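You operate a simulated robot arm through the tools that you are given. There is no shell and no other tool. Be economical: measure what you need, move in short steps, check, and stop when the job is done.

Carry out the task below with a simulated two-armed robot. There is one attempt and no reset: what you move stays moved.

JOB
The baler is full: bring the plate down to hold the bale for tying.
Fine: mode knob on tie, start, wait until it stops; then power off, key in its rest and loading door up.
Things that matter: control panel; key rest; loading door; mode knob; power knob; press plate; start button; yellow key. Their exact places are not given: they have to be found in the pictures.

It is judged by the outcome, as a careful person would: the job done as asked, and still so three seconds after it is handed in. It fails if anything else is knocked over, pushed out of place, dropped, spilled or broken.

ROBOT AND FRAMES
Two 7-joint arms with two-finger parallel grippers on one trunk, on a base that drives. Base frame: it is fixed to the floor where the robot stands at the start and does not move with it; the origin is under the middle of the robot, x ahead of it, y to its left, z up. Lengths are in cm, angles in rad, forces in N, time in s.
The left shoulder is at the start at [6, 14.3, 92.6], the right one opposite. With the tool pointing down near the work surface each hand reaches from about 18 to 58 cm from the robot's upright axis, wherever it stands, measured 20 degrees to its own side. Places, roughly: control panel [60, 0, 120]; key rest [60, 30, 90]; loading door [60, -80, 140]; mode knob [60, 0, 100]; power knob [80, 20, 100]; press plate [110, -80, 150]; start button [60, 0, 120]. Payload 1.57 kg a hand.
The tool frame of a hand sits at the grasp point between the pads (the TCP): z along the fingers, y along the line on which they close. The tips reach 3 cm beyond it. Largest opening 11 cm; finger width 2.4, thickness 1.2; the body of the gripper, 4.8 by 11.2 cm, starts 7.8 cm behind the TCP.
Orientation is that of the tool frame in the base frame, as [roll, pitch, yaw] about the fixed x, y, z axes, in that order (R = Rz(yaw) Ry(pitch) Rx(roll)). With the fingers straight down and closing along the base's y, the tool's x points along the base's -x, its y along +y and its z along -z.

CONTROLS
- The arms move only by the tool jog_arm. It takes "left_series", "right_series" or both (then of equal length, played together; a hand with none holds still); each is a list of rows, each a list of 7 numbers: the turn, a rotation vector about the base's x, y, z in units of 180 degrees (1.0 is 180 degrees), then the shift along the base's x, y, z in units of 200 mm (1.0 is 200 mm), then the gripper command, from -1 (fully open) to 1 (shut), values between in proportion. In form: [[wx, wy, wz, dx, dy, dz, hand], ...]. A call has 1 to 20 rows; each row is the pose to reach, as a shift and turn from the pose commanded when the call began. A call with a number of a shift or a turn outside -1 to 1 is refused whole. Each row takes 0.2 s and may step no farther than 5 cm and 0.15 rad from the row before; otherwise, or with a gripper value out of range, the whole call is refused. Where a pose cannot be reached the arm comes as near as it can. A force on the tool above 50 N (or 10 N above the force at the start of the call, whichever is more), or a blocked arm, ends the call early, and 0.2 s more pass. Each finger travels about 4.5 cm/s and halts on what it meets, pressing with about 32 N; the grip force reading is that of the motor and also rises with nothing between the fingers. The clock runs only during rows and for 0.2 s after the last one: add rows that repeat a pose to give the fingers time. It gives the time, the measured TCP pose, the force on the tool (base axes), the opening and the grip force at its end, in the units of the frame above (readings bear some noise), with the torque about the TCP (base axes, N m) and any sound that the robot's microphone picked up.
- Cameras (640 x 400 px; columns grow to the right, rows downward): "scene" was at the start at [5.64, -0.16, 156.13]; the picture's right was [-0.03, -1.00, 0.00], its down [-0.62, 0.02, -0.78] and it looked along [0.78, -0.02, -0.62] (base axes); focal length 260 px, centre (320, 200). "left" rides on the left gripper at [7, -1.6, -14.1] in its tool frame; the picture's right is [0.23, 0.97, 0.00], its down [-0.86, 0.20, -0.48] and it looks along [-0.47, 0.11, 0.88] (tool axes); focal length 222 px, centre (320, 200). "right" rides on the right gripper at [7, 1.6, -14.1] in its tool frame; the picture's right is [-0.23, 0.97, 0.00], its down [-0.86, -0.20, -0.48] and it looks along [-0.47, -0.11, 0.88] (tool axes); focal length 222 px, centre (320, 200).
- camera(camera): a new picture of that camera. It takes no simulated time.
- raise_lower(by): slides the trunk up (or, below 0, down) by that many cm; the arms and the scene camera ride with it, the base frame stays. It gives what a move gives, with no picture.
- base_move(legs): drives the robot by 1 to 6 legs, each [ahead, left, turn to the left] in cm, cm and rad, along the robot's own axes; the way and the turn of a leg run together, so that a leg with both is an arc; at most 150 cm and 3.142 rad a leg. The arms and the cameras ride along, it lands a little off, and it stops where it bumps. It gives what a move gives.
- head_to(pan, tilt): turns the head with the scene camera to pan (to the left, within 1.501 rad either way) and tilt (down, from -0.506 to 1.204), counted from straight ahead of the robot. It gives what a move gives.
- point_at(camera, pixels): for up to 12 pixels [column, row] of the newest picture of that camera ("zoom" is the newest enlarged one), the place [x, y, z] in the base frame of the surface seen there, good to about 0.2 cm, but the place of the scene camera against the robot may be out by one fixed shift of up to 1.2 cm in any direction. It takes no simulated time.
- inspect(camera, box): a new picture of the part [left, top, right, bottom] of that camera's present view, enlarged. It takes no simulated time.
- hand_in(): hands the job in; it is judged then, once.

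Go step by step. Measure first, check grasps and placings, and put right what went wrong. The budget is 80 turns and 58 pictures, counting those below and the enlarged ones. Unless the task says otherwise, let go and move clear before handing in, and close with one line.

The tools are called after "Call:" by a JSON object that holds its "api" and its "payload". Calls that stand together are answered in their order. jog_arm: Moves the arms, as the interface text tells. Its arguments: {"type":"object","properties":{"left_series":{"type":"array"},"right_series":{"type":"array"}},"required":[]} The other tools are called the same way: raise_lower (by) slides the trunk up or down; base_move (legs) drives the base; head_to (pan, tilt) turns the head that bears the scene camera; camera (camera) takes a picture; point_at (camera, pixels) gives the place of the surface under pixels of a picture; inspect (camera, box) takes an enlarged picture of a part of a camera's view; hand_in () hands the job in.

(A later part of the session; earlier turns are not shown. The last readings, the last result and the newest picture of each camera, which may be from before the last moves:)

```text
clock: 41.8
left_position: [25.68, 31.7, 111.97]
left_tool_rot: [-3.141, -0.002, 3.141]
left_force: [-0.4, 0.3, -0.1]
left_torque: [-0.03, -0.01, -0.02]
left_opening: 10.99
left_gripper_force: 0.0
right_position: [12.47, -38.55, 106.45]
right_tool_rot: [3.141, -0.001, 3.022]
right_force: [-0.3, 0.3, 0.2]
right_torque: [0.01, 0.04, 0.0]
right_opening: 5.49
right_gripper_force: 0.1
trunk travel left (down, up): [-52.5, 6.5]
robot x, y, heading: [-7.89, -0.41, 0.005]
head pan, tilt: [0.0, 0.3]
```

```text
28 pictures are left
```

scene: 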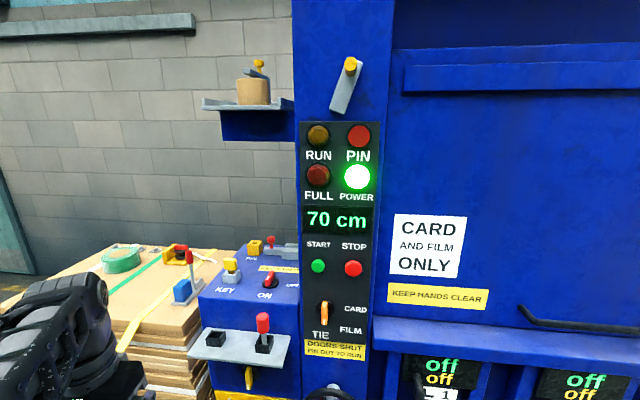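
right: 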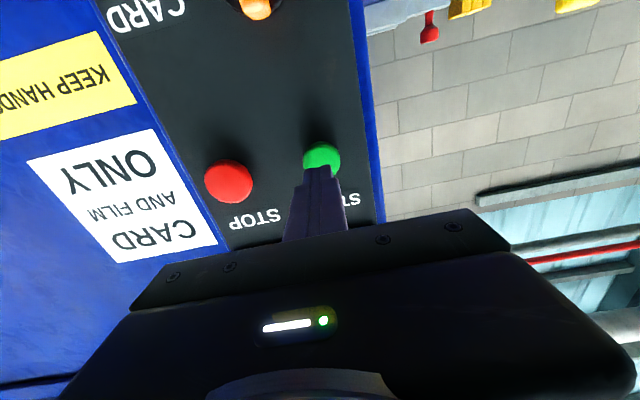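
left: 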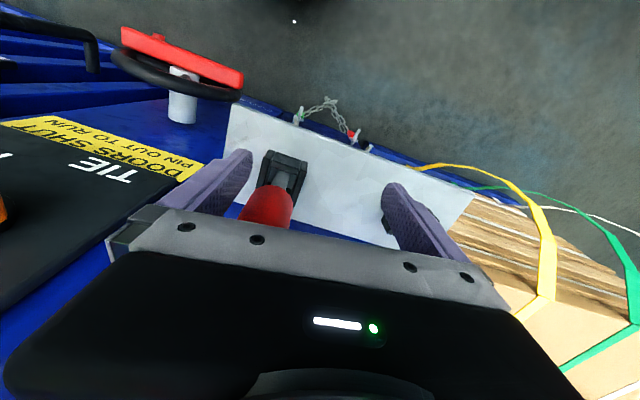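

The press has stopped: RUN and FULL are dark, the display shows 70 cm and the knob is on TIE. I'll drive the base closer so the left hand can reach the power knob from above.

Call:
{"api": "base_move", "payload": {"legs": [[30, -2, 0]]}}

Call:
{"api": "head_to", "payload": {"pan": 0.3, "tilt": 0.75}}

Call:
{"api": "camera", "payload": {"camera": "scene"}}

Call:
{"api": "camera", "payload": {"camera": "left"}}

```text
clock: 43.8
left_position: [56.03, 29.7, 112.1]
left_tool_rot: [3.141, -0.002, 3.141]
left_force: [0.7, -0.7, -0.6]
left_torque: [-0.02, 0.04, 0.01]
left_opening: 11.01
left_gripper_force: 0.1
right_position: [42.75, -40.55, 106.47]
right_tool_rot: [3.141, -0.002, 3.021]
right_force: [0.5, 0.8, 0.1]
right_torque: [-0.02, 0.02, 0.0]
right_opening: 5.49
right_gripper_force: 0.1
trunk travel left (down, up): [-52.5, 6.5]
robot x, y, heading: [21.92, -1.74, -0.005]
head pan, tilt: [0.0, 0.3]
```

```text
clock: 44.7
left_position: [56.1, 29.75, 112.25]
left_tool_rot: [3.141, 0.0, 3.14]
left_force: [0.4, 0.4, 0.4]
left_torque: [-0.05, 0.0, 0.0]
left_opening: 11.0
left_gripper_force: 0.2
right_position: [42.69, -40.54, 106.48]
right_tool_rot: [3.14, 0.0, 3.02]
right_force: [0.1, -0.8, -0.6]
right_torque: [0.02, 0.0, 0.01]
right_opening: 5.5
right_gripper_force: 0.0
trunk travel left (down, up): [-52.5, 6.5]
robot x, y, heading: [22.52, -1.85, -0.0]
head pan, tilt: [0.3, 0.75]
```

```text
27 pictures are left
```

scene: 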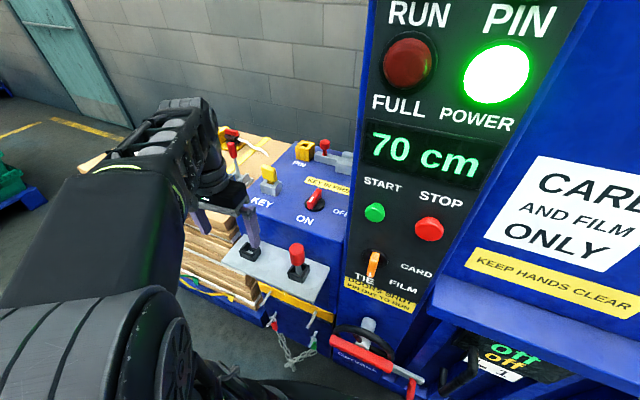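

```text
26 pictures are left
```

left: 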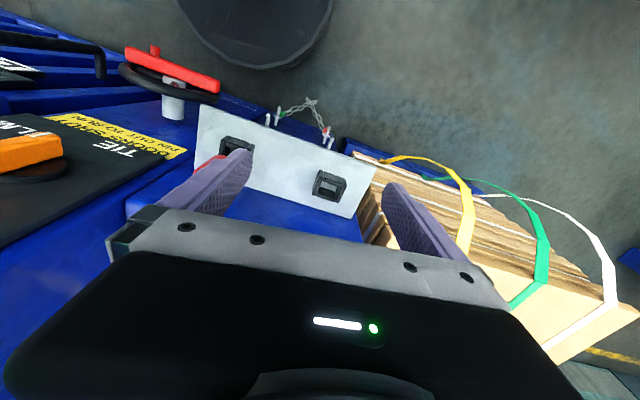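

Base is at (22,−1.8). I'll measure the power knob and key again here and move 5 cm nearer for comfortable reach.

Call:
{"api": "base_move", "payload": {"legs": [[5, 0, 0]]}}

Call:
{"api": "inspect", "payload": {"camera": "scene", "box": [200, 120, 360, 280]}}

```text
clock: 45.6
left_position: [61.17, 29.62, 112.3]
left_tool_rot: [-3.139, -0.003, 3.139]
left_force: [0.5, -0.8, -0.8]
left_torque: [-0.02, 0.04, 0.01]
left_opening: 11.0
left_gripper_force: 0.2
right_position: [47.93, -40.59, 106.38]
right_tool_rot: [-3.141, -0.001, 3.021]
right_force: [-0.6, -0.4, -0.7]
right_torque: [0.01, 0.06, -0.01]
right_opening: 5.48
right_gripper_force: 0.0
trunk travel left (down, up): [-52.5, 6.5]
robot x, y, heading: [27.94, -2.14, -0.003]
head pan, tilt: [0.3, 0.75]
```

```text
2.50 times, centred on (280, 200) of scene
```

zoom: 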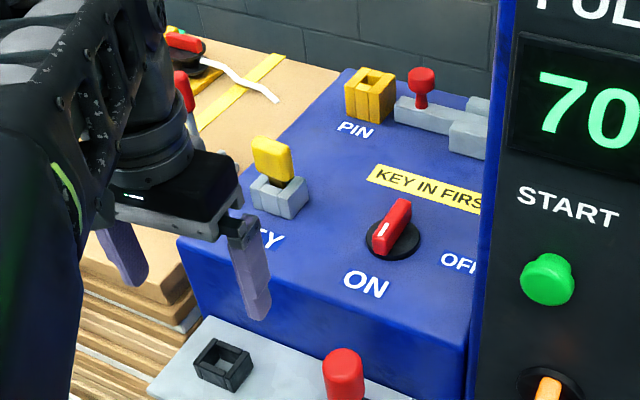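

Call:
{"api": "point_at", "payload": {"camera": "zoom", "pixels": [[392, 215], [375, 238], [404, 205], [380, 250], [394, 240], [455, 262], [272, 160], [258, 145], [290, 165], [223, 360], [343, 360], [420, 80]]}}

Call:
{"api": "point_at", "payload": {"camera": "left", "pixels": [[330, 185]]}}

```text
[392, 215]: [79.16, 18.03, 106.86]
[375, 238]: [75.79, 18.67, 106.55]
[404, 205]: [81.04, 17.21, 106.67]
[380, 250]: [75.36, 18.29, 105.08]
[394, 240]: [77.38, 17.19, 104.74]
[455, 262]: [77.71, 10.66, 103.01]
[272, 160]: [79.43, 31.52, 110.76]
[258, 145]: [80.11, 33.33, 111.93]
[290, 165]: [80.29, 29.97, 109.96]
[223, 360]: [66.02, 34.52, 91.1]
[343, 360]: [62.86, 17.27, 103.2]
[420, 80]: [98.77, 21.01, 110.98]
```

```text
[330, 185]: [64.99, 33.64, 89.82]
```

Bar centre of the power knob is about (78,17.8), top z≈105.4 (corrected). I'll raise the trunk 4 cm and bring the left hand over it, turned −0.12 rad, then look with its camera.

Call:
{"api": "raise_lower", "payload": {"by": 4}}

Call:
{"api": "jog_arm", "payload": {"left_series": [[0, 0, -0.019, 0, -0.2, 0, -1], [0, 0, -0.038, 0, -0.4, 0, -1], [0, 0, -0.038, 0.05, -0.55, 0, -1], [0, 0, -0.038, 0.2, -0.59, 0, -1], [0, 0, -0.038, 0.4, -0.59, 0, -1], [0, 0, -0.038, 0.6, -0.59, 0, -1], [0, 0, -0.038, 0.75, -0.59, 0, -1], [0, 0, -0.038, 0.84, -0.59, 0, -1], [0, 0, -0.038, 0.84, -0.59, 0, -1]]}}

Call:
{"api": "camera", "payload": {"camera": "left"}}

Call:
{"api": "camera", "payload": {"camera": "scene"}}

```text
clock: 46.5
left_position: [61.05, 29.58, 116.11]
left_tool_rot: [-3.141, -0.001, 3.139]
left_force: [0.7, -0.3, 0.3]
left_torque: [-0.02, 0.05, 0.0]
left_opening: 10.99
left_gripper_force: 0.1
right_position: [47.76, -40.55, 110.47]
right_tool_rot: [3.142, 0.001, 3.021]
right_force: [0.0, -0.1, -0.4]
right_torque: [-0.03, 0.01, 0.0]
right_opening: 5.5
right_gripper_force: 0.2
trunk travel left (down, up): [-56.5, 2.5]
robot x, y, heading: [27.32, -1.82, -0.003]
head pan, tilt: [0.3, 0.75]
```

```text
clock: 48.5
left_position: [72.03, 17.87, 116.32]
left_tool_rot: [3.141, 0.001, 3.022]
left_force: [0.4, 1.3, -0.5]
left_torque: [0.0, 0.02, 0.0]
left_opening: 11.02
left_gripper_force: 0.0
left hand out of reach, approached as far as the arm can: row 6, 7, 8, 9
right_position: [47.83, -40.6, 110.5]
right_tool_rot: [-3.141, 0.001, 3.023]
right_force: [-0.2, 0.4, 0.1]
right_torque: [0.03, 0.01, 0.03]
right_opening: 5.52
right_gripper_force: 0.1
trunk travel left (down, up): [-56.5, 2.5]
robot x, y, heading: [27.39, -2.09, -0.0]
head pan, tilt: [0.3, 0.75]
```

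```text
24 pictures are left
```

left: 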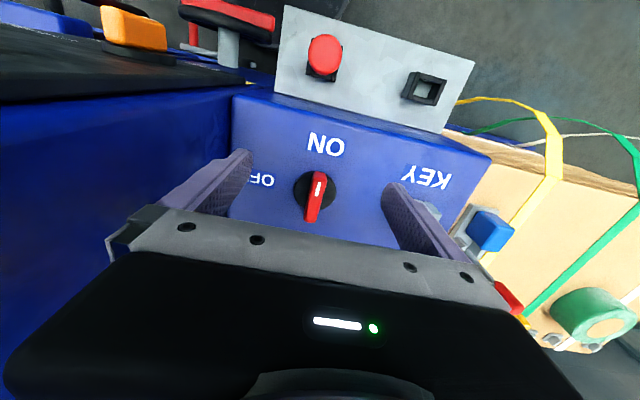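

```text
23 pictures are left
```

scene: 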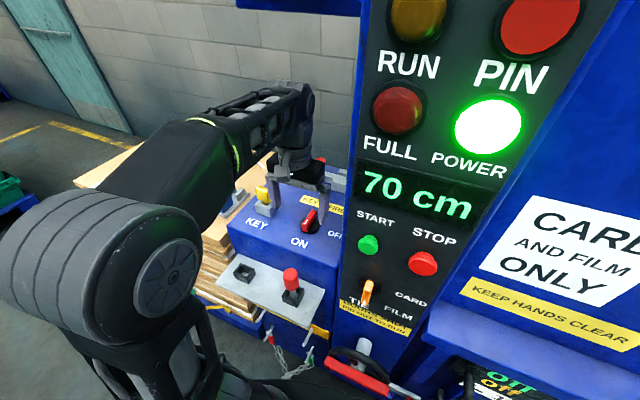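

The left camera sees the power knob at (315,195). I'll measure it, the key rest and the pin from here.

Call:
{"api": "point_at", "payload": {"camera": "left", "pixels": [[319, 176], [316, 195], [313, 215], [310, 195], [322, 195], [262, 180], [425, 89], [326, 145], [428, 205], [300, 190], [335, 190]]}}

Call:
{"api": "inspect", "payload": {"camera": "left", "box": [240, 60, 480, 240]}}

```text
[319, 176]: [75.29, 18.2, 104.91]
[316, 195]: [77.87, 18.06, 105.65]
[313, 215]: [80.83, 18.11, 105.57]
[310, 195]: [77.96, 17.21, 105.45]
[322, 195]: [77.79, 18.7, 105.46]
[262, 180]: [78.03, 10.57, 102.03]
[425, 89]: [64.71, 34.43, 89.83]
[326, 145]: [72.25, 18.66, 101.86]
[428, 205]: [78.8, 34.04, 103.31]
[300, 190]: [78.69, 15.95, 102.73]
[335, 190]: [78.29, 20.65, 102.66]
```

```text
2.22 times, centred on (360, 150) of left
```

zoom: 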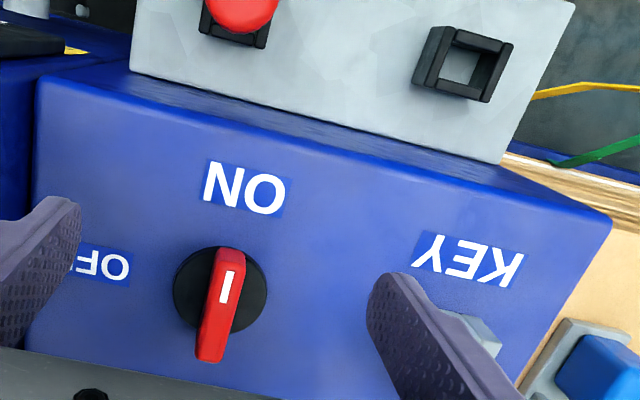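

Knob centre is (78.1,18.0), top 105.6, table 102. I'll bring the left hand down over the bar.

Call:
{"api": "jog_arm", "payload": {"left_series": [[0, 0, 0, 0.03, 0, -0.12, -0.5], [0, 0, 0, 0.1, 0, -0.24, 0], [0, 0, 0, 0.2, 0.005, -0.34, 0], [0, 0, 0, 0.304, 0.007, -0.4, 0], [0, 0, 0, 0.304, 0.007, -0.45, 0.2], [0, 0, 0, 0.304, 0.007, -0.5, 0.2], [0, 0, 0, 0.304, 0.007, -0.5, 0.2]]}}

Call:
{"api": "camera", "payload": {"camera": "left"}}

```text
clock: 50.1
left_position: [78.13, 18.04, 106.41]
left_tool_rot: [-3.141, 0.0, 3.022]
left_force: [1.2, 0.4, -1.0]
left_torque: [0.01, 0.03, -0.04]
left_opening: 4.39
left_gripper_force: 0.1
right_position: [47.65, -40.59, 110.47]
right_tool_rot: [-3.141, 0.001, 3.022]
right_force: [-0.4, -0.5, -0.5]
right_torque: [-0.01, -0.01, 0.05]
right_opening: 5.51
right_gripper_force: 0.0
trunk travel left (down, up): [-56.5, 2.5]
robot x, y, heading: [27.36, -1.77, 0.003]
head pan, tilt: [0.3, 0.75]
```

```text
21 pictures are left
```

left: 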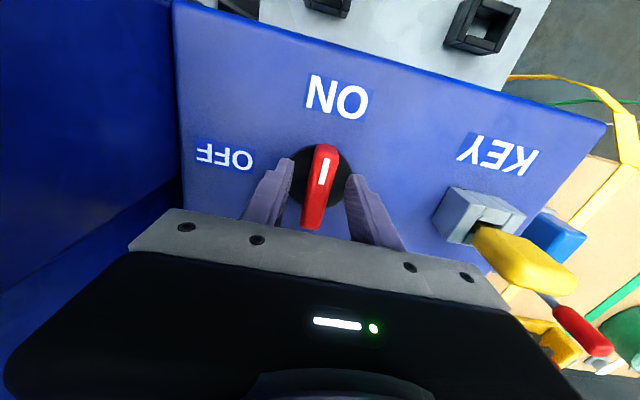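

The fingers straddle the bar. I'll grip it and turn it 90° anticlockwise (from above) toward OFF.

Call:
{"api": "jog_arm", "payload": {"left_series": [[0, 0, 0, 0, 0, 0, 1], [0, 0, 0, 0, 0, 0, 1], [0, 0, 0, 0, 0, 0, 1], [0, 0, 0, 0, 0, 0, 1], [0, 0, 0.0417, 0, 0, 0, 1], [0, 0, 0.0833, 0, 0, 0, 1], [0, 0, 0.125, 0, 0, 0, 1], [0, 0, 0.1667, 0, 0, 0, 1], [0, 0, 0.2083, 0, 0, 0, 1], [0, 0, 0.25, 0, 0, 0, 1], [0, 0, 0.2917, 0, 0, 0, 1], [0, 0, 0.3333, 0, 0, 0, 1], [0, 0, 0.375, 0, 0, 0, 1], [0, 0, 0.4167, 0, 0, 0, 1], [0, 0, 0.4583, 0, 0, 0, 1], [0, 0, 0.5, 0, 0, 0, 1], [0, 0, 0.5, 0, 0, 0, 1]]}}

Call:
{"api": "camera", "payload": {"camera": "left"}}

Call:
{"api": "camera", "payload": {"camera": "scene"}}

```text
clock: 53.7
left_position: [78.8, 17.34, 106.4]
left_tool_rot: [-3.14, -0.001, -1.695]
left_force: [24.5, -26.9, 3.5]
left_torque: [-0.24, 0.24, -0.37]
left_opening: 1.78
left_gripper_force: 32.6
right_position: [48.05, -40.92, 110.36]
right_tool_rot: [3.138, -0.002, 3.021]
right_force: [0.3, 0.6, 0.6]
right_torque: [0.0, 0.01, -0.01]
right_opening: 5.52
right_gripper_force: 0.0
trunk travel left (down, up): [-56.5, 2.5]
robot x, y, heading: [27.24, -1.77, -0.003]
head pan, tilt: [0.3, 0.75]
```

```text
20 pictures are left
```

left: 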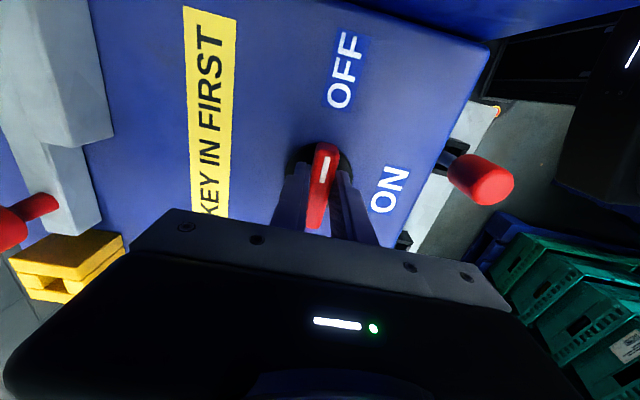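

```text
19 pictures are left
```

scene: 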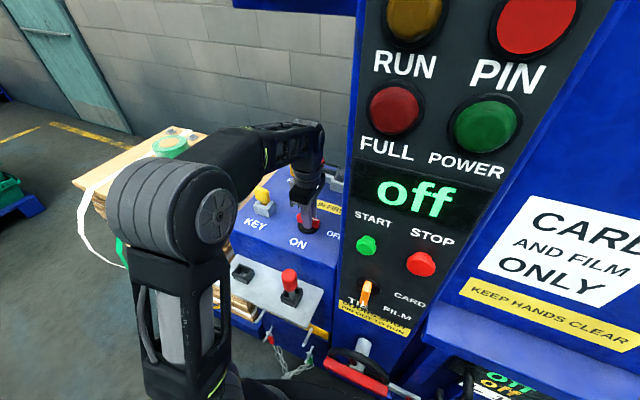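

Display reads "off" and the POWER lamp is dark. I'll release the knob, lift, turn the hand back and move toward the key for a look.

Call:
{"api": "jog_arm", "payload": {"left_series": [[0, 0, 0, 0, 0, 0, 0.3], [0, 0, 0, 0, 0, 0, 0], [0, 0, 0, 0, 0, 0, 0], [0, 0, 0, 0, 0, 0.1, 0], [0, 0, 0, 0, 0, 0.25, 0], [0, 0, -0.04, -0.1, 0, 0.35, 0], [0, 0, -0.08, -0.2, 0.05, 0.4, 0], [0, 0, -0.12, -0.35, 0.1, 0.42, 0], [0, 0, -0.16, -0.5, 0.15, 0.45, 0], [0, 0, -0.2, -0.5, 0.25, 0.45, 0], [0, 0, -0.24, -0.5, 0.35, 0.45, 0], [0, 0, -0.28, -0.5, 0.45, 0.45, 0], [0, 0, -0.32, -0.5, 0.55, 0.45, 0], [0, 0, -0.36, -0.5, 0.65, 0.45, 0], [0, 0, -0.4, -0.5, 0.68, 0.45, 0], [0, 0, -0.44, -0.5, 0.68, 0.45, 0], [0, 0, -0.48, -0.5, 0.68, 0.45, 0], [0, 0, -0.5, -0.5, 0.68, 0.45, 0], [0, 0, -0.5, -0.5, 0.68, 0.45, 0]]}}

Call:
{"api": "camera", "payload": {"camera": "left"}}

```text
clock: 57.7
left_position: [68.19, 31.54, 115.46]
left_tool_rot: [-3.139, -0.001, 3.02]
left_force: [-0.7, 0.1, -0.5]
left_torque: [-0.02, -0.05, -0.01]
left_opening: 5.5
left_gripper_force: 0.1
left hand out of reach, approached as far as the arm can: row 9, 10
right_position: [47.69, -40.71, 110.47]
right_tool_rot: [3.141, 0.001, 3.02]
right_force: [-0.2, -0.3, 0.1]
right_torque: [0.01, -0.03, 0.02]
right_opening: 5.49
right_gripper_force: 0.0
trunk travel left (down, up): [-56.5, 2.5]
robot x, y, heading: [27.64, -1.9, 0.0]
head pan, tilt: [0.3, 0.75]
```

```text
18 pictures are left
```

left: 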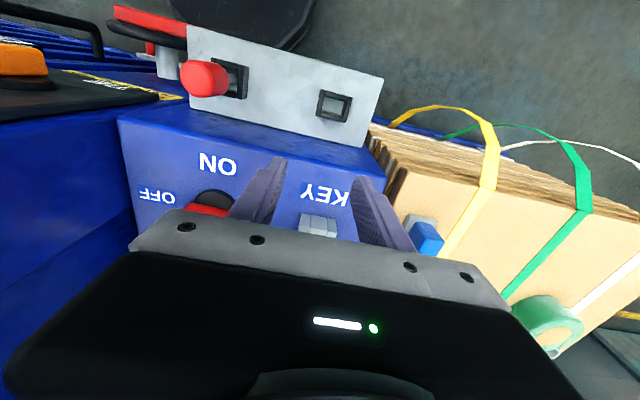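

The left camera shows the key lock at (318,225) but the hand hides the key itself. I'll zoom the scene camera on it.

Call:
{"api": "inspect", "payload": {"camera": "scene", "box": [225, 150, 345, 310]}}

```text
2.50 times, centred on (285, 230) of scene
```

zoom: 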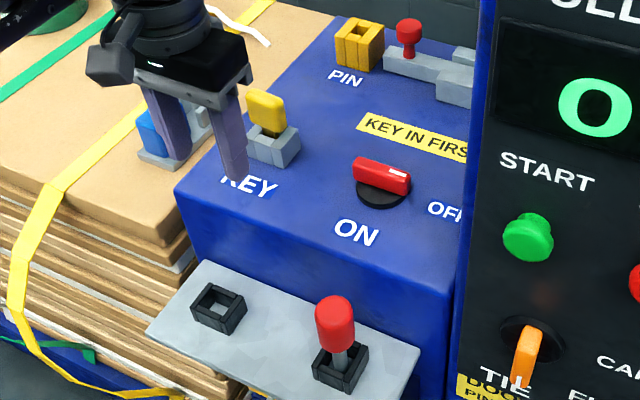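

Call:
{"api": "point_at", "payload": {"camera": "zoom", "pixels": [[264, 112], [250, 104], [284, 118], [267, 92], [282, 97], [268, 133], [252, 148], [282, 150], [278, 128], [219, 308], [200, 305], [238, 312]]}}

```text
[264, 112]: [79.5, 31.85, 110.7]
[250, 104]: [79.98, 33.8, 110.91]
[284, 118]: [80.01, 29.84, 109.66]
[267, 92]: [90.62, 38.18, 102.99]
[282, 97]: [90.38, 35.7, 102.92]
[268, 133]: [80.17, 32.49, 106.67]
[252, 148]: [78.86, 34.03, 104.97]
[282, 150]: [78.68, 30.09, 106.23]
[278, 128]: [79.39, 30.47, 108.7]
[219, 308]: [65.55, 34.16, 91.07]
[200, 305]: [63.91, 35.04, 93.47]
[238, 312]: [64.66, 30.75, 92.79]
```

The bow is a plate, wide along y (29.8–33.8), facing x≈79.6, z≈107–111 corrected. I'll pull the left hand back a bit and shift the base left and ahead to bring the key into vertical reach.

Call:
{"api": "jog_arm", "payload": {"left_series": [[0, 0, 0, -0.2, 0, 0, 0], [0, 0, 0, -0.4, 0, 0, 0], [0, 0, 0, -0.5, 0, 0, 0], [0, 0, 0, -0.5, 0, 0, 0]]}}

Call:
{"api": "base_move", "payload": {"legs": [[0, 12, 0], [5.5, 0, 0]]}}

Call:
{"api": "raise_lower", "payload": {"by": 2.4}}

Call:
{"api": "camera", "payload": {"camera": "scene"}}

```text
clock: 58.7
left_position: [58.4, 31.6, 115.37]
left_tool_rot: [-3.14, -0.001, 3.022]
left_force: [-0.5, -0.4, 0.6]
left_torque: [0.03, 0.0, 0.02]
left_opening: 5.47
left_gripper_force: 0.1
right_position: [47.66, -40.64, 110.51]
right_tool_rot: [3.14, -0.001, 3.021]
right_force: [-0.4, -0.3, -0.1]
right_torque: [0.01, 0.0, -0.01]
right_opening: 5.51
right_gripper_force: 0.0
trunk travel left (down, up): [-56.5, 2.5]
robot x, y, heading: [27.13, -1.84, -0.001]
head pan, tilt: [0.3, 0.75]
```

```text
clock: 60.5
left_position: [63.91, 43.65, 115.42]
left_tool_rot: [-3.14, -0.002, 3.022]
left_force: [0.2, 0.4, 0.1]
left_torque: [-0.01, 0.06, 0.0]
left_opening: 5.5
left_gripper_force: 0.1
right_position: [53.22, -28.57, 110.33]
right_tool_rot: [-3.14, -0.002, 3.02]
right_force: [0.7, 0.6, 0.5]
right_torque: [0.0, 0.06, 0.01]
right_opening: 5.53
right_gripper_force: 0.1
trunk travel left (down, up): [-56.5, 2.5]
robot x, y, heading: [32.84, 10.01, -0.005]
head pan, tilt: [0.3, 0.75]
```

```text
clock: 61.1
left_position: [63.78, 43.62, 117.86]
left_tool_rot: [-3.14, 0.0, 3.02]
left_force: [-0.5, -1.0, 0.1]
left_torque: [0.02, 0.02, -0.01]
left_opening: 5.52
left_gripper_force: 0.0
right_position: [53.16, -28.62, 112.85]
right_tool_rot: [-3.141, 0.002, 3.022]
right_force: [0.8, -0.8, 0.1]
right_torque: [-0.01, 0.01, 0.03]
right_opening: 5.5
right_gripper_force: 0.1
trunk travel left (down, up): [-58.9, 0.1]
robot x, y, heading: [32.58, 10.13, 0.002]
head pan, tilt: [0.3, 0.75]
```

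```text
16 pictures are left
```

scene: 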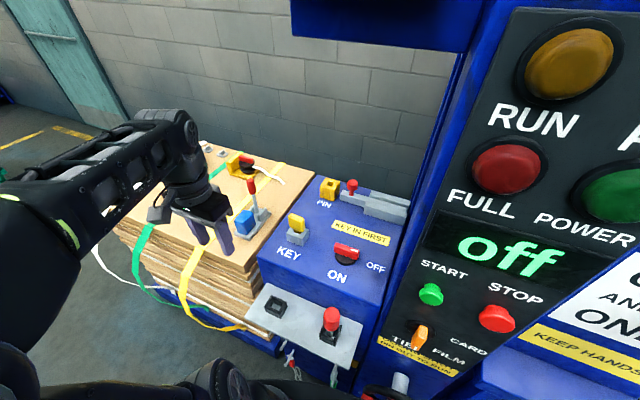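

Call:
{"api": "point_at", "payload": {"camera": "scene", "pixels": [[291, 222], [297, 224], [302, 227], [297, 214], [295, 219], [297, 231], [290, 238], [298, 241], [304, 236], [309, 238], [276, 306], [252, 218]]}}

```text
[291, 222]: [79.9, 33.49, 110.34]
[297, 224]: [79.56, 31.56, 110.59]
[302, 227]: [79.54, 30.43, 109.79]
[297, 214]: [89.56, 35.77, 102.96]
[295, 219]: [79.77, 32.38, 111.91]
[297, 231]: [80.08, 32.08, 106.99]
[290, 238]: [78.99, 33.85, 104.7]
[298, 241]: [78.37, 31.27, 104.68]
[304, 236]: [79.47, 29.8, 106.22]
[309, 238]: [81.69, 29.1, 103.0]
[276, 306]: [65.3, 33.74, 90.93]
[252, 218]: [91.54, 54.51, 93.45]
```

The key's bow is centred near (80.2,31.9), top z≈110.7, lock top ≈104.8. I'll turn the left hand 90° so that it closes front-to-back and bring it above the key.

Call:
{"api": "jog_arm", "payload": {"left_series": [[0, 0, 0.0417, 0, -0.08, 0, 0], [0, 0, 0.0833, 0, -0.18, 0, 0], [0, 0, 0.125, 0.05, -0.28, 0, 0], [0, 0, 0.1667, 0.1, -0.38, 0, 0], [0, 0, 0.2083, 0.2, -0.48, 0, 0], [0, 0, 0.25, 0.3, -0.56, 0, 0], [0, 0, 0.2917, 0.4, -0.585, 0, 0], [0, 0, 0.3333, 0.5, -0.585, 0, 0], [0, 0, 0.375, 0.6, -0.585, 0, 0], [0, 0, 0.4167, 0.7, -0.585, -0.03, 0], [0, 0, 0.4583, 0.8, -0.585, -0.06, 0], [0, 0, 0.5, 0.82, -0.585, -0.09, 0], [0, 0, 0.5, 0.82, -0.585, -0.09, 0]]}}

Call:
{"api": "camera", "payload": {"camera": "left"}}

```text
clock: 64.0
left_position: [80.3, 31.84, 115.96]
left_tool_rot: [3.141, 0.0, -1.691]
left_force: [-0.3, 0.2, 0.9]
left_torque: [0.02, 0.0, -0.01]
left_opening: 5.52
left_gripper_force: 0.1
right_position: [53.14, -28.6, 112.94]
right_tool_rot: [-3.141, 0.001, 3.021]
right_force: [0.5, -0.3, 0.8]
right_torque: [-0.01, -0.02, 0.0]
right_opening: 5.48
right_gripper_force: 0.0
trunk travel left (down, up): [-58.9, 0.1]
robot x, y, heading: [32.95, 10.19, -0.003]
head pan, tilt: [0.3, 0.75]
```

```text
15 pictures are left
```

left: 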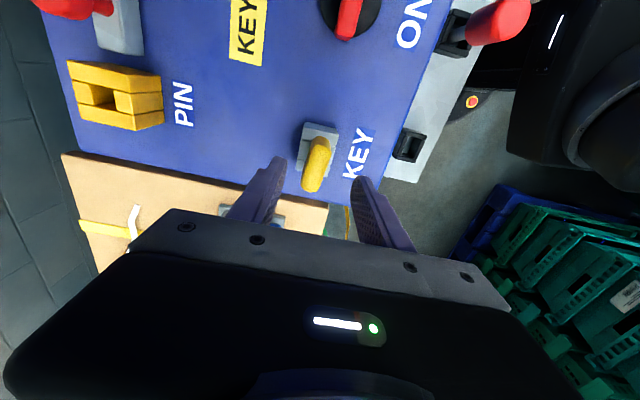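

Reached, with the key between the fingers at (315,165). I'll measure its thickness and the sockets from this camera.

Call:
{"api": "point_at", "payload": {"camera": "left", "pixels": [[308, 165], [316, 165], [325, 165], [318, 145], [313, 185], [320, 130], [306, 133], [338, 138], [409, 145], [400, 145], [418, 150], [412, 135]]}}

Call:
{"api": "inspect", "payload": {"camera": "left", "box": [280, 90, 440, 210]}}

```text
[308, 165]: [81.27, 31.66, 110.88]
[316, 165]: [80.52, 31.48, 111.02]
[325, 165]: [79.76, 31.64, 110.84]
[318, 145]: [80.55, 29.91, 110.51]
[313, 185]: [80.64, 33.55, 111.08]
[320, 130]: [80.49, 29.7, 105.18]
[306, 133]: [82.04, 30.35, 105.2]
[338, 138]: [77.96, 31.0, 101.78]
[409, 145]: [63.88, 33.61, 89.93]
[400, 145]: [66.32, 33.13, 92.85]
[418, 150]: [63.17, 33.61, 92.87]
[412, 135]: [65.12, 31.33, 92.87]
```

```text
3.33 times, centred on (360, 150) of left
```

zoom: 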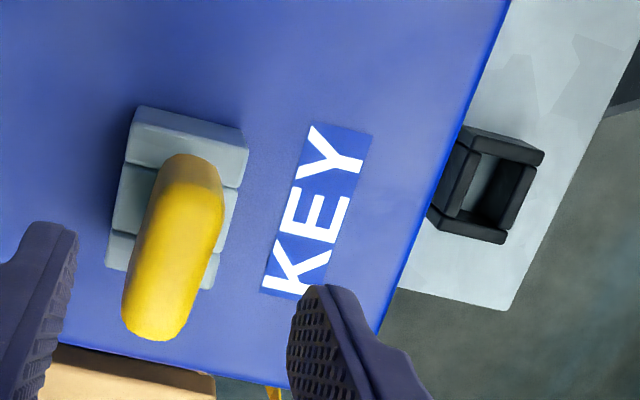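

Call:
{"api": "point_at", "payload": {"camera": "zoom", "pixels": [[473, 130], [540, 152], [432, 210], [500, 240], [472, 172], [450, 205], [525, 185], [505, 150], [470, 226], [490, 215], [478, 155], [500, 300]]}}

```text
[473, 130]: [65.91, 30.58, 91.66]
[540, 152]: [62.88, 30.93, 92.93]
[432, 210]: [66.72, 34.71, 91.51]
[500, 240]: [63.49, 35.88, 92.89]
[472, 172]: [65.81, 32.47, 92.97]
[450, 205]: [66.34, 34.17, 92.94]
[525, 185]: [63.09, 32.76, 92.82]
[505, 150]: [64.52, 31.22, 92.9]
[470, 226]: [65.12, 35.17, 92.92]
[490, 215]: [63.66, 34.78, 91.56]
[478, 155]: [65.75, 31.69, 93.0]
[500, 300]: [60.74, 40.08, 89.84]
```

Key bow centre (80.5,31.7), 1.8 thick, top 111; lock top 105.2; rest opening centre ≈(64.8,33.05), rim z 92.9. I'll go down, grip the bow and lift gently.

Call:
{"api": "jog_arm", "payload": {"left_series": [[0, 0, 0, 0.01, -0.005, -0.1, 0], [0, 0, 0, 0.01, -0.005, -0.2, 0], [0, 0, 0, 0.01, -0.005, -0.3, 0], [0, 0, 0, 0.01, -0.005, -0.335, 0], [0, 0, 0, 0.01, -0.005, -0.335, 0.5], [0, 0, 0, 0.01, -0.005, -0.335, 1], [0, 0, 0, 0.01, -0.005, -0.335, 1], [0, 0, 0, 0.01, -0.005, -0.335, 1], [0, 0, 0, 0.01, -0.005, -0.335, 1]]}}

Call:
{"api": "jog_arm", "payload": {"left_series": [[0, 0, 0, 0, 0, 0.05, 1], [0, 0, 0, 0, 0, 0.12, 1], [0, 0, 0, 0, 0, 0.2, 1], [0, 0, 0, 0, 0, 0.28, 1], [0, 0, 0, 0, 0, 0.36, 1], [0, 0, 0, 0, 0, 0.4, 1], [0, 0, 0, 0, 0, 0.4, 1]]}}

Call:
{"api": "camera", "payload": {"camera": "scene"}}

```text
clock: 66.0
left_position: [80.35, 31.8, 109.29]
left_tool_rot: [-3.141, 0.001, -1.692]
left_force: [0.8, 0.2, -0.3]
left_torque: [-0.03, 0.0, 0.02]
left_opening: 1.93
left_gripper_force: 32.3
right_position: [53.13, -28.54, 112.88]
right_tool_rot: [-3.14, 0.001, 3.021]
right_force: [-0.9, 0.5, 0.4]
right_torque: [0.0, -0.03, -0.01]
right_opening: 5.49
right_gripper_force: 0.0
trunk travel left (down, up): [-58.9, 0.1]
robot x, y, heading: [32.95, 9.84, -0.001]
head pan, tilt: [0.3, 0.75]
```

```text
clock: 67.5
left_position: [80.42, 31.94, 117.35]
left_tool_rot: [-3.141, 0.0, -1.692]
left_force: [-0.3, 0.0, -0.2]
left_torque: [-0.02, 0.0, 0.0]
left_opening: 1.89
left_gripper_force: 32.0
right_position: [53.21, -28.53, 112.8]
right_tool_rot: [3.141, 0.001, 3.022]
right_force: [-0.1, 0.2, -0.5]
right_torque: [0.01, -0.04, 0.02]
right_opening: 5.49
right_gripper_force: 0.1
trunk travel left (down, up): [-58.9, 0.1]
robot x, y, heading: [32.49, 10.01, -0.005]
head pan, tilt: [0.3, 0.75]
```

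```text
13 pictures are left
```

scene: 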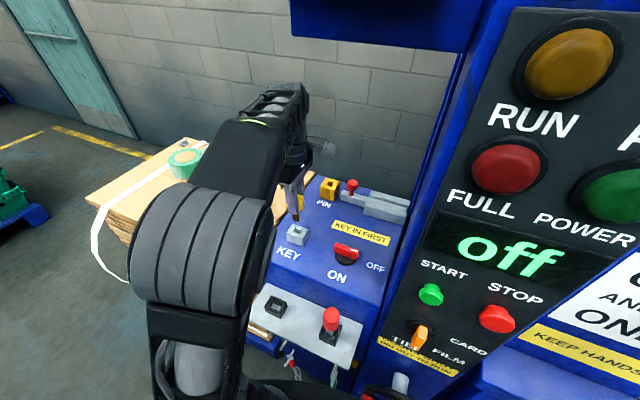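

The key came out cleanly. I'll carry it back at height to above the rest at (64.8,33.1) and lower part way.

Call:
{"api": "jog_arm", "payload": {"left_series": [[0, 0, 0, -0.15, 0.01, 0, 1], [0, 0, 0, -0.35, 0.03, 0, 1], [0, 0, 0, -0.55, 0.05, 0, 1], [0, 0, 0, -0.7, 0.06, 0, 1], [0, 0, 0, -0.78, 0.06, 0, 1], [0, 0, 0, -0.78, 0.06, -0.15, 1], [0, 0, 0, -0.78, 0.06, -0.35, 1], [0, 0, 0, -0.78, 0.06, -0.5, 1], [0, 0, 0, -0.78, 0.06, -0.6, 1], [0, 0, 0, -0.78, 0.06, -0.6, 1]]}}

Call:
{"api": "inspect", "payload": {"camera": "left", "box": [240, 60, 440, 220]}}

Call:
{"api": "inspect", "payload": {"camera": "scene", "box": [200, 210, 360, 350]}}

```text
clock: 69.8
left_position: [64.81, 33.02, 105.23]
left_tool_rot: [-3.141, 0.0, -1.692]
left_force: [-0.1, -1.0, -1.0]
left_torque: [0.0, 0.0, 0.0]
left_opening: 1.94
left_gripper_force: 31.6
right_position: [53.23, -28.64, 112.81]
right_tool_rot: [-3.141, 0.0, 3.022]
right_force: [-0.2, 0.1, 0.0]
right_torque: [0.0, 0.05, 0.03]
right_opening: 5.48
right_gripper_force: 0.0
trunk travel left (down, up): [-58.9, 0.1]
robot x, y, heading: [32.94, 10.0, -0.004]
head pan, tilt: [0.3, 0.75]
```

```text
2.50 times, centred on (340, 140) of left
```

zoom: 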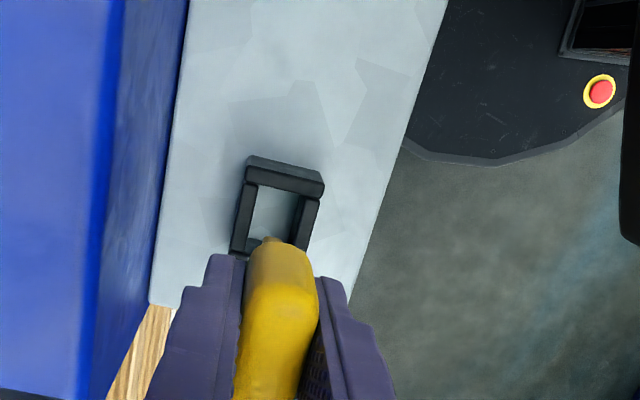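

```text
2.86 times, centred on (280, 280) of scene
```

zoom: 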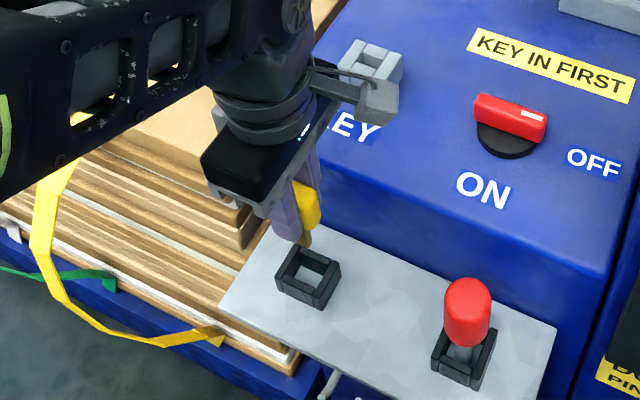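

The shaft tip shows at (270,238) in the left zoom, above the socket. I'll measure the socket's opening and the shaft from here.

Call:
{"api": "point_at", "payload": {"camera": "zoom", "pixels": [[305, 242]]}}

Call:
{"api": "point_at", "payload": {"camera": "left", "pixels": [[320, 133], [318, 138], [324, 131], [340, 132], [326, 129], [309, 145], [345, 145], [316, 137], [337, 142], [332, 145]]}}

Call:
{"api": "inspect", "payload": {"camera": "left", "box": [290, 110, 370, 174]}}

```text
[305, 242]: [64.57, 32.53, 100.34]
```

```text
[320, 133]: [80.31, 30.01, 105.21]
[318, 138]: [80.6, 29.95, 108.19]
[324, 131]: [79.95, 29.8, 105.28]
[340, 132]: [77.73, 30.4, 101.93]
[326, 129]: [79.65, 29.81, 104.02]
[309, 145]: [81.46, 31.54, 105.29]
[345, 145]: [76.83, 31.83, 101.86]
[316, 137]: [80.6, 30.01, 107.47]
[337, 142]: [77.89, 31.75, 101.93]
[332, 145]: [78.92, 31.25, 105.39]
```

```text
6.25 times, centred on (330, 142) of left
```

zoom: 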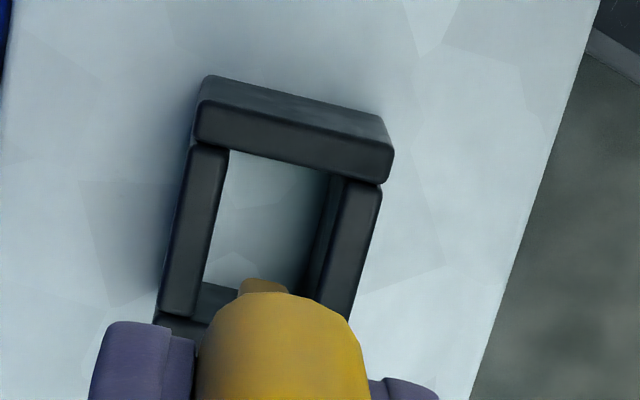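

Call:
{"api": "point_at", "payload": {"camera": "zoom", "pixels": [[285, 155], [295, 130], [225, 175], [345, 185], [205, 290], [322, 295], [190, 220], [365, 230], [250, 284], [280, 284], [190, 320], [215, 235]]}}

```text
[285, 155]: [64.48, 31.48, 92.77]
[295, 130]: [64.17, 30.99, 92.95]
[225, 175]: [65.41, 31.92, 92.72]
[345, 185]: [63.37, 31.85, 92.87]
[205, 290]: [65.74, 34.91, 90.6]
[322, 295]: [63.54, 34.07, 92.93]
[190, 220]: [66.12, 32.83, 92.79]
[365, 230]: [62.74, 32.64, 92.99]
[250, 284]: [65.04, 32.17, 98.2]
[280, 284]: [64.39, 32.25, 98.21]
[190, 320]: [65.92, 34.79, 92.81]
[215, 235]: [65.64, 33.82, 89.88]
```

The opening centre is about 0.25 cm nearer than the shaft (n 60.15 vs 60.4); the tip is ~7 cm below the TCP. I'll correct and lower to just above the shelf floor.

Call:
{"api": "jog_arm", "payload": {"left_series": [[0, 0, 0, -0.0125, 0.008, -0.1, 1], [0, 0, 0, -0.0125, 0.008, -0.2, 1], [0, 0, 0, -0.0125, 0.008, -0.28, 1], [0, 0, 0, -0.0125, 0.008, -0.34, 1], [0, 0, 0, -0.0125, 0.008, -0.38, 1], [0, 0, 0, -0.0125, 0.008, -0.4, 1], [0, 0, 0, -0.0125, 0.008, -0.41, 1], [0, 0, 0, -0.0125, 0.008, -0.41, 1]]}}

Call:
{"api": "inspect", "payload": {"camera": "scene", "box": [220, 240, 340, 345]}}

```text
clock: 71.5
left_position: [64.56, 33.29, 97.1]
left_tool_rot: [-3.139, 0.0, -1.691]
left_force: [-1.8, 2.2, 27.2]
left_torque: [0.15, 0.13, -0.02]
left_opening: 1.91
left_gripper_force: 32.5
right_position: [53.01, -28.58, 112.85]
right_tool_rot: [3.141, 0.002, 3.02]
right_force: [-0.5, 0.5, 0.0]
right_torque: [0.04, -0.03, -0.02]
right_opening: 5.52
right_gripper_force: 0.1
trunk travel left (down, up): [-58.9, 0.1]
robot x, y, heading: [32.7, 9.92, -0.003]
head pan, tilt: [0.3, 0.75]
```

```text
3.81 times, centred on (280, 292) of scene
```

zoom: 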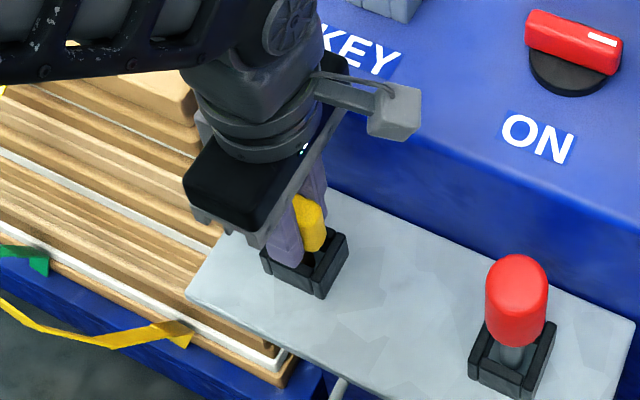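

The shaft is down in the socket and touching the floor (27 N). I'll open, lift straight up and check.

Call:
{"api": "jog_arm", "payload": {"left_series": [[0, 0, 0, 0, 0, 0.008, 1], [0, 0, 0, 0, 0, 0.008, 0.6], [0, 0, 0, 0, 0, 0.008, 0.2], [0, 0, 0, 0, 0, 0.008, 0], [0, 0, 0, 0, 0, 0.008, 0], [0, 0, 0, 0, 0, 0.1, 0], [0, 0, 0, 0, 0, 0.25, 0], [0, 0, 0, 0, 0, 0.45, 0], [0, 0, 0, 0, 0, 0.65, 0], [0, 0, 0, -0.15, 0, 0.8, 0], [0, 0, 0, -0.35, 0, 0.9, 0], [0, 0, 0, -0.5, 0, 0.9, 0], [0, 0, 0, -0.5, 0, 0.9, 0]]}}

Call:
{"api": "inspect", "payload": {"camera": "scene", "box": [200, 210, 360, 350]}}

```text
clock: 74.3
left_position: [55.81, 32.52, 114.06]
left_tool_rot: [-3.141, -0.002, -1.692]
left_force: [0.6, -0.1, 0.0]
left_torque: [0.0, 0.0, 0.0]
left_opening: 5.5
left_gripper_force: 0.0
left hand out of reach, approached as far as the arm can: row 12, 13
right_position: [53.14, -28.59, 112.88]
right_tool_rot: [-3.139, 0.0, 3.021]
right_force: [0.0, -0.2, -0.1]
right_torque: [0.01, 0.03, -0.03]
right_opening: 5.5
right_gripper_force: 0.0
trunk travel left (down, up): [-58.9, 0.1]
robot x, y, heading: [33.09, 10.12, -0.002]
head pan, tilt: [0.3, 0.75]
```

```text
2.86 times, centred on (280, 280) of scene
```

zoom: 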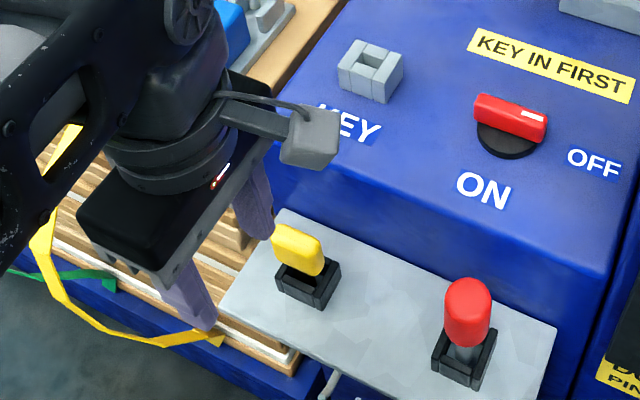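

The key stands in its rest, the lock is empty and the knob is on OFF. Now the door: I'll back away and drive right to stand before its handle.

Call:
{"api": "base_move", "payload": {"legs": [[-39, 0, 0], [0, -76, 0]]}}

Call:
{"api": "head_to", "payload": {"pan": -0.1, "tilt": 0.45}}

Call:
{"api": "camera", "payload": {"camera": "scene"}}

```text
clock: 80.6
left_position: [16.19, -45.3, 114.07]
left_tool_rot: [3.141, -0.001, -1.691]
left_force: [-0.2, -0.6, 0.4]
left_torque: [-0.01, -0.01, 0.01]
left_opening: 5.49
left_gripper_force: 0.1
right_position: [13.74, -106.36, 112.85]
right_tool_rot: [3.14, 0.0, 3.021]
right_force: [0.6, -0.6, -0.4]
right_torque: [0.02, -0.02, 0.03]
right_opening: 5.49
right_gripper_force: 0.0
trunk travel left (down, up): [-58.9, 0.1]
robot x, y, heading: [-6.81, -67.74, 0.002]
head pan, tilt: [0.3, 0.75]
```

```text
clock: 81.5
left_position: [16.28, -45.14, 114.05]
left_tool_rot: [-3.141, -0.001, -1.691]
left_force: [0.7, -0.2, 0.1]
left_torque: [-0.02, -0.01, 0.0]
left_opening: 5.5
left_gripper_force: 0.3
right_position: [13.64, -106.08, 112.86]
right_tool_rot: [3.141, 0.001, 3.022]
right_force: [-0.4, 0.2, -0.5]
right_torque: [0.02, 0.03, 0.01]
right_opening: 5.52
right_gripper_force: 0.1
trunk travel left (down, up): [-58.9, 0.1]
robot x, y, heading: [-6.65, -67.62, -0.005]
head pan, tilt: [-0.099, 0.45]
```

```text
7 pictures are left
```

scene: 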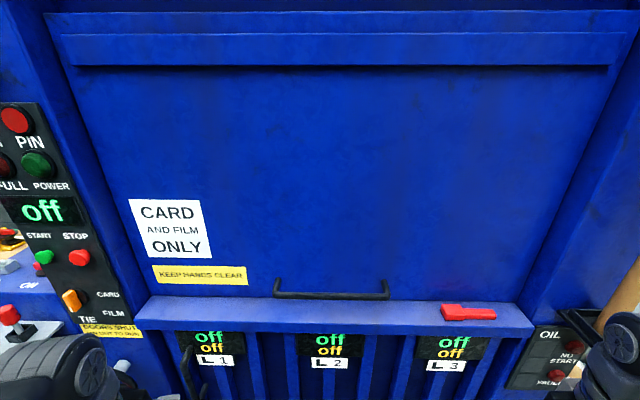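

The handle bar runs from (277,292) to (387,296), above the ledge. Measuring it from this picture.

Call:
{"api": "point_at", "payload": {"camera": "scene", "pixels": [[290, 295], [332, 296], [332, 293], [332, 299], [375, 297], [276, 280], [386, 282], [332, 280], [332, 308], [455, 312], [495, 314], [332, 325]]}}

```text
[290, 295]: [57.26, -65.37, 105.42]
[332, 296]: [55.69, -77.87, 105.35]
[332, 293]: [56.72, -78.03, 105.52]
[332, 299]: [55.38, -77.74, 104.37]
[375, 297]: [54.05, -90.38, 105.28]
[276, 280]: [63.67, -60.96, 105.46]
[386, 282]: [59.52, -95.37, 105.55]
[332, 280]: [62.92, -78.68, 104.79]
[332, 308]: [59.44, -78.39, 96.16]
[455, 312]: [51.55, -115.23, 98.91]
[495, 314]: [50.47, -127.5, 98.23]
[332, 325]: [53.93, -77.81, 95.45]
```

Bar centre is about (56.2,−78,103.2) corrected, with the ledge top at ~95. I'll bring the right hand ahead, then turn it to point at the door with vertical closing.

Call:
{"api": "jog_arm", "payload": {"right_series": [[0, 0, 0, 0.15, 0.15, 0, 0], [0, 0, 0, 0.3, 0.3, 0, 0], [0, 0, 0, 0.45, 0.45, 0, 0], [0, 0, 0, 0.6, 0.6, 0, 0], [0, 0, 0, 0.75, 0.75, 0, 0], [0, 0, 0, 0.85, 0.75, 0, 0], [0, 0, 0, 0.85, 0.75, 0, 0]]}}

Call:
{"api": "jog_arm", "payload": {"right_series": [[-0.0285, -0.0224, 0.0257, 0.04, 0.05, 0, 0], [-0.0571, -0.0449, 0.0513, 0.08, 0.1, 0, 0], [-0.0856, -0.0673, 0.077, 0.12, 0.15, 0, 0], [-0.1141, -0.0897, 0.1027, 0.16, 0.2, 0, 0], [-0.1427, -0.1122, 0.1283, 0.2, 0.25, -0.05, 0], [-0.1712, -0.1346, 0.154, 0.24, 0.3, -0.1, 0], [-0.1997, -0.157, 0.1797, 0.28, 0.35, -0.15, 0], [-0.2283, -0.1795, 0.2053, 0.32, 0.4, -0.2, -0.2], [-0.2568, -0.2019, 0.231, 0.36, 0.45, -0.25, -0.2], [-0.2853, -0.2243, 0.2567, 0.4, 0.5, -0.3, -0.2], [-0.3139, -0.2468, 0.2823, 0.44, 0.55, -0.35, -0.2], [-0.3424, -0.2692, 0.308, 0.5, 0.6, -0.4, -0.2], [-0.3709, -0.2916, 0.3337, 0.55, 0.65, -0.45, -0.2], [-0.3995, -0.3141, 0.3593, 0.6, 0.7, -0.48, -0.2], [-0.428, -0.3365, 0.385, 0.65, 0.7, -0.48, -0.2], [-0.428, -0.3365, 0.385, 0.65, 0.7, -0.48, -0.2]]}}

Call:
{"api": "camera", "payload": {"camera": "right"}}

```text
clock: 83.1
left_position: [16.27, -45.25, 113.91]
left_tool_rot: [-3.141, 0.0, -1.692]
left_force: [0.5, -0.2, 0.3]
left_torque: [-0.01, 0.02, 0.0]
left_opening: 5.51
left_gripper_force: 0.0
right_position: [30.73, -91.18, 112.97]
right_tool_rot: [3.141, 0.0, 3.021]
right_force: [0.4, -0.4, 0.0]
right_torque: [-0.04, 0.01, -0.01]
right_opening: 5.5
right_gripper_force: 0.0
trunk travel left (down, up): [-58.9, 0.1]
robot x, y, heading: [-6.72, -67.44, 0.0]
head pan, tilt: [-0.099, 0.45]
```

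```text
clock: 86.5
left_position: [16.23, -45.19, 114.05]
left_tool_rot: [3.142, -0.001, -1.691]
left_force: [-0.1, -0.4, -0.7]
left_torque: [0.02, -0.01, -0.04]
left_opening: 5.5
left_gripper_force: 0.0
right_position: [43.68, -77.16, 103.22]
right_tool_rot: [-1.569, 0.002, -1.687]
right_force: [1.0, 1.6, -0.5]
right_torque: [-0.02, -0.02, -0.01]
right_opening: 6.58
right_gripper_force: 0.2
right hand out of reach, approached as far as the arm can: row 11, 12
trunk travel left (down, up): [-58.9, 0.1]
robot x, y, heading: [-6.84, -67.61, 0.004]
head pan, tilt: [-0.099, 0.45]
```

```text
6 pictures are left
```

right: 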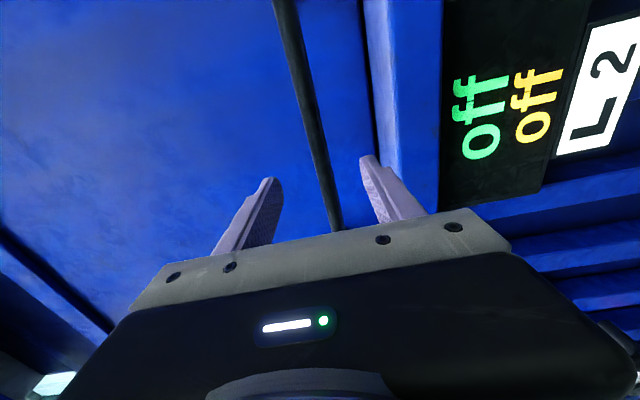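

The bar runs between the fingers at about (320,150). Measuring it with this camera.

Call:
{"api": "point_at", "payload": {"camera": "right", "pixels": [[318, 140], [314, 140], [322, 140], [330, 190], [305, 90], [395, 100], [240, 120]]}}

```text
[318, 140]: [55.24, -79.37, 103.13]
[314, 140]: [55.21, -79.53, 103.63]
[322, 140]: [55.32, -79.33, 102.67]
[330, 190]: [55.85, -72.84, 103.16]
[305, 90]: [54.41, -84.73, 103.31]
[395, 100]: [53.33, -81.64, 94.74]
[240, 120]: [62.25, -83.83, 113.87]
```

The bar is level with the hand (z 103.1, front x 55.3). I'll go in and grip it.

Call:
{"api": "jog_arm", "payload": {"right_series": [[0, 0, 0, 0.12, -0.014, 0, -0.2], [0, 0, 0, 0.28, -0.033, -0.003, -0.2], [0, 0, 0, 0.44, -0.052, -0.004, -0.2], [0, 0, 0, 0.55, -0.065, -0.004, -0.2], [0, 0, 0, 0.615, -0.073, -0.004, -0.2], [0, 0, 0, 0.615, -0.073, -0.004, 0.3], [0, 0, 0, 0.615, -0.073, -0.004, 1], [0, 0, 0, 0.615, -0.073, -0.004, 1], [0, 0, 0, 0.615, -0.073, -0.004, 1], [0, 0, 0, 0.615, -0.073, -0.004, 1], [0, 0, 0, 0.615, -0.073, -0.004, 1]]}}

Call:
{"api": "jog_arm", "payload": {"right_series": [[0, 0, 0, 0, 0, 0.05, 1], [0, 0, 0, 0, 0, 0.1, 1], [0, 0, 0, 0, 0, 0.15, 1], [0, 0, 0, 0, 0, 0.2, 1], [0, 0, 0, 0, 0, 0.25, 1]]}}

```text
clock: 88.9
left_position: [16.28, -45.22, 113.96]
left_tool_rot: [-3.141, 0.0, -1.692]
left_force: [0.4, 0.9, 0.3]
left_torque: [0.0, 0.03, 0.01]
left_opening: 5.51
left_gripper_force: 0.0
right_position: [56.07, -78.76, 103.47]
right_tool_rot: [-1.566, 0.003, -1.691]
right_force: [7.2, -2.1, 15.9]
right_torque: [-0.27, -0.01, 0.2]
right_opening: 2.17
right_gripper_force: 34.7
trunk travel left (down, up): [-58.9, 0.1]
robot x, y, heading: [-7.26, -67.66, -0.001]
head pan, tilt: [-0.099, 0.45]
```

```text
clock: 90.1
left_position: [16.36, -45.24, 113.89]
left_tool_rot: [3.141, 0.0, -1.692]
left_force: [0.0, 0.6, 0.4]
left_torque: [0.03, 0.01, 0.0]
left_opening: 5.51
left_gripper_force: 0.1
right_position: [56.03, -78.79, 108.14]
right_tool_rot: [-1.571, 0.001, -1.689]
right_force: [-1.0, -1.4, -10.5]
right_torque: [-0.16, 0.1, -0.28]
right_opening: 2.2
right_gripper_force: 34.9
trunk travel left (down, up): [-58.9, 0.1]
robot x, y, heading: [-6.52, -67.48, 0.0]
head pan, tilt: [-0.099, 0.45]
```

The door slides up with about 10 N drag. Lifting on.

Call:
{"api": "jog_arm", "payload": {"right_series": [[0, 0, 0, 0, 0, 0.06, 1], [0, 0, 0, 0, 0, 0.12, 1], [0, 0, 0, 0, 0, 0.18, 1], [0, 0, 0, 0, 0, 0.24, 1], [0, 0, 0, 0, 0, 0.3, 1], [0, 0, 0, 0, 0, 0.36, 1], [0, 0, 0, 0, 0, 0.42, 1], [0, 0, 0, 0, 0, 0.48, 1], [0, 0, 0, 0, 0, 0.54, 1], [0, 0, 0, 0, 0, 0.6, 1], [0, 0, 0, 0, 0, 0.66, 1], [0, 0, 0, 0, 0, 0.72, 1], [0, 0, 0, 0, 0, 0.78, 1], [0, 0, 0, 0, 0, 0.84, 1], [0, 0, 0, 0, 0, 0.9, 1], [0, 0, 0, 0, 0, 0.95, 1]]}}

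```text
clock: 93.5
left_position: [16.26, -45.22, 113.99]
left_tool_rot: [3.141, 0.0, -1.692]
left_force: [0.6, 0.2, -0.2]
left_torque: [0.03, -0.03, -0.02]
left_opening: 5.51
left_gripper_force: 0.0
right_position: [56.11, -78.7, 127.24]
right_tool_rot: [-1.569, 0.005, -1.689]
right_force: [-2.6, -6.8, -11.2]
right_torque: [-0.39, 0.05, 0.62]
right_opening: 2.2
right_gripper_force: 35.0
trunk travel left (down, up): [-58.9, 0.1]
robot x, y, heading: [-6.72, -67.66, 0.001]
head pan, tilt: [-0.099, 0.45]
```

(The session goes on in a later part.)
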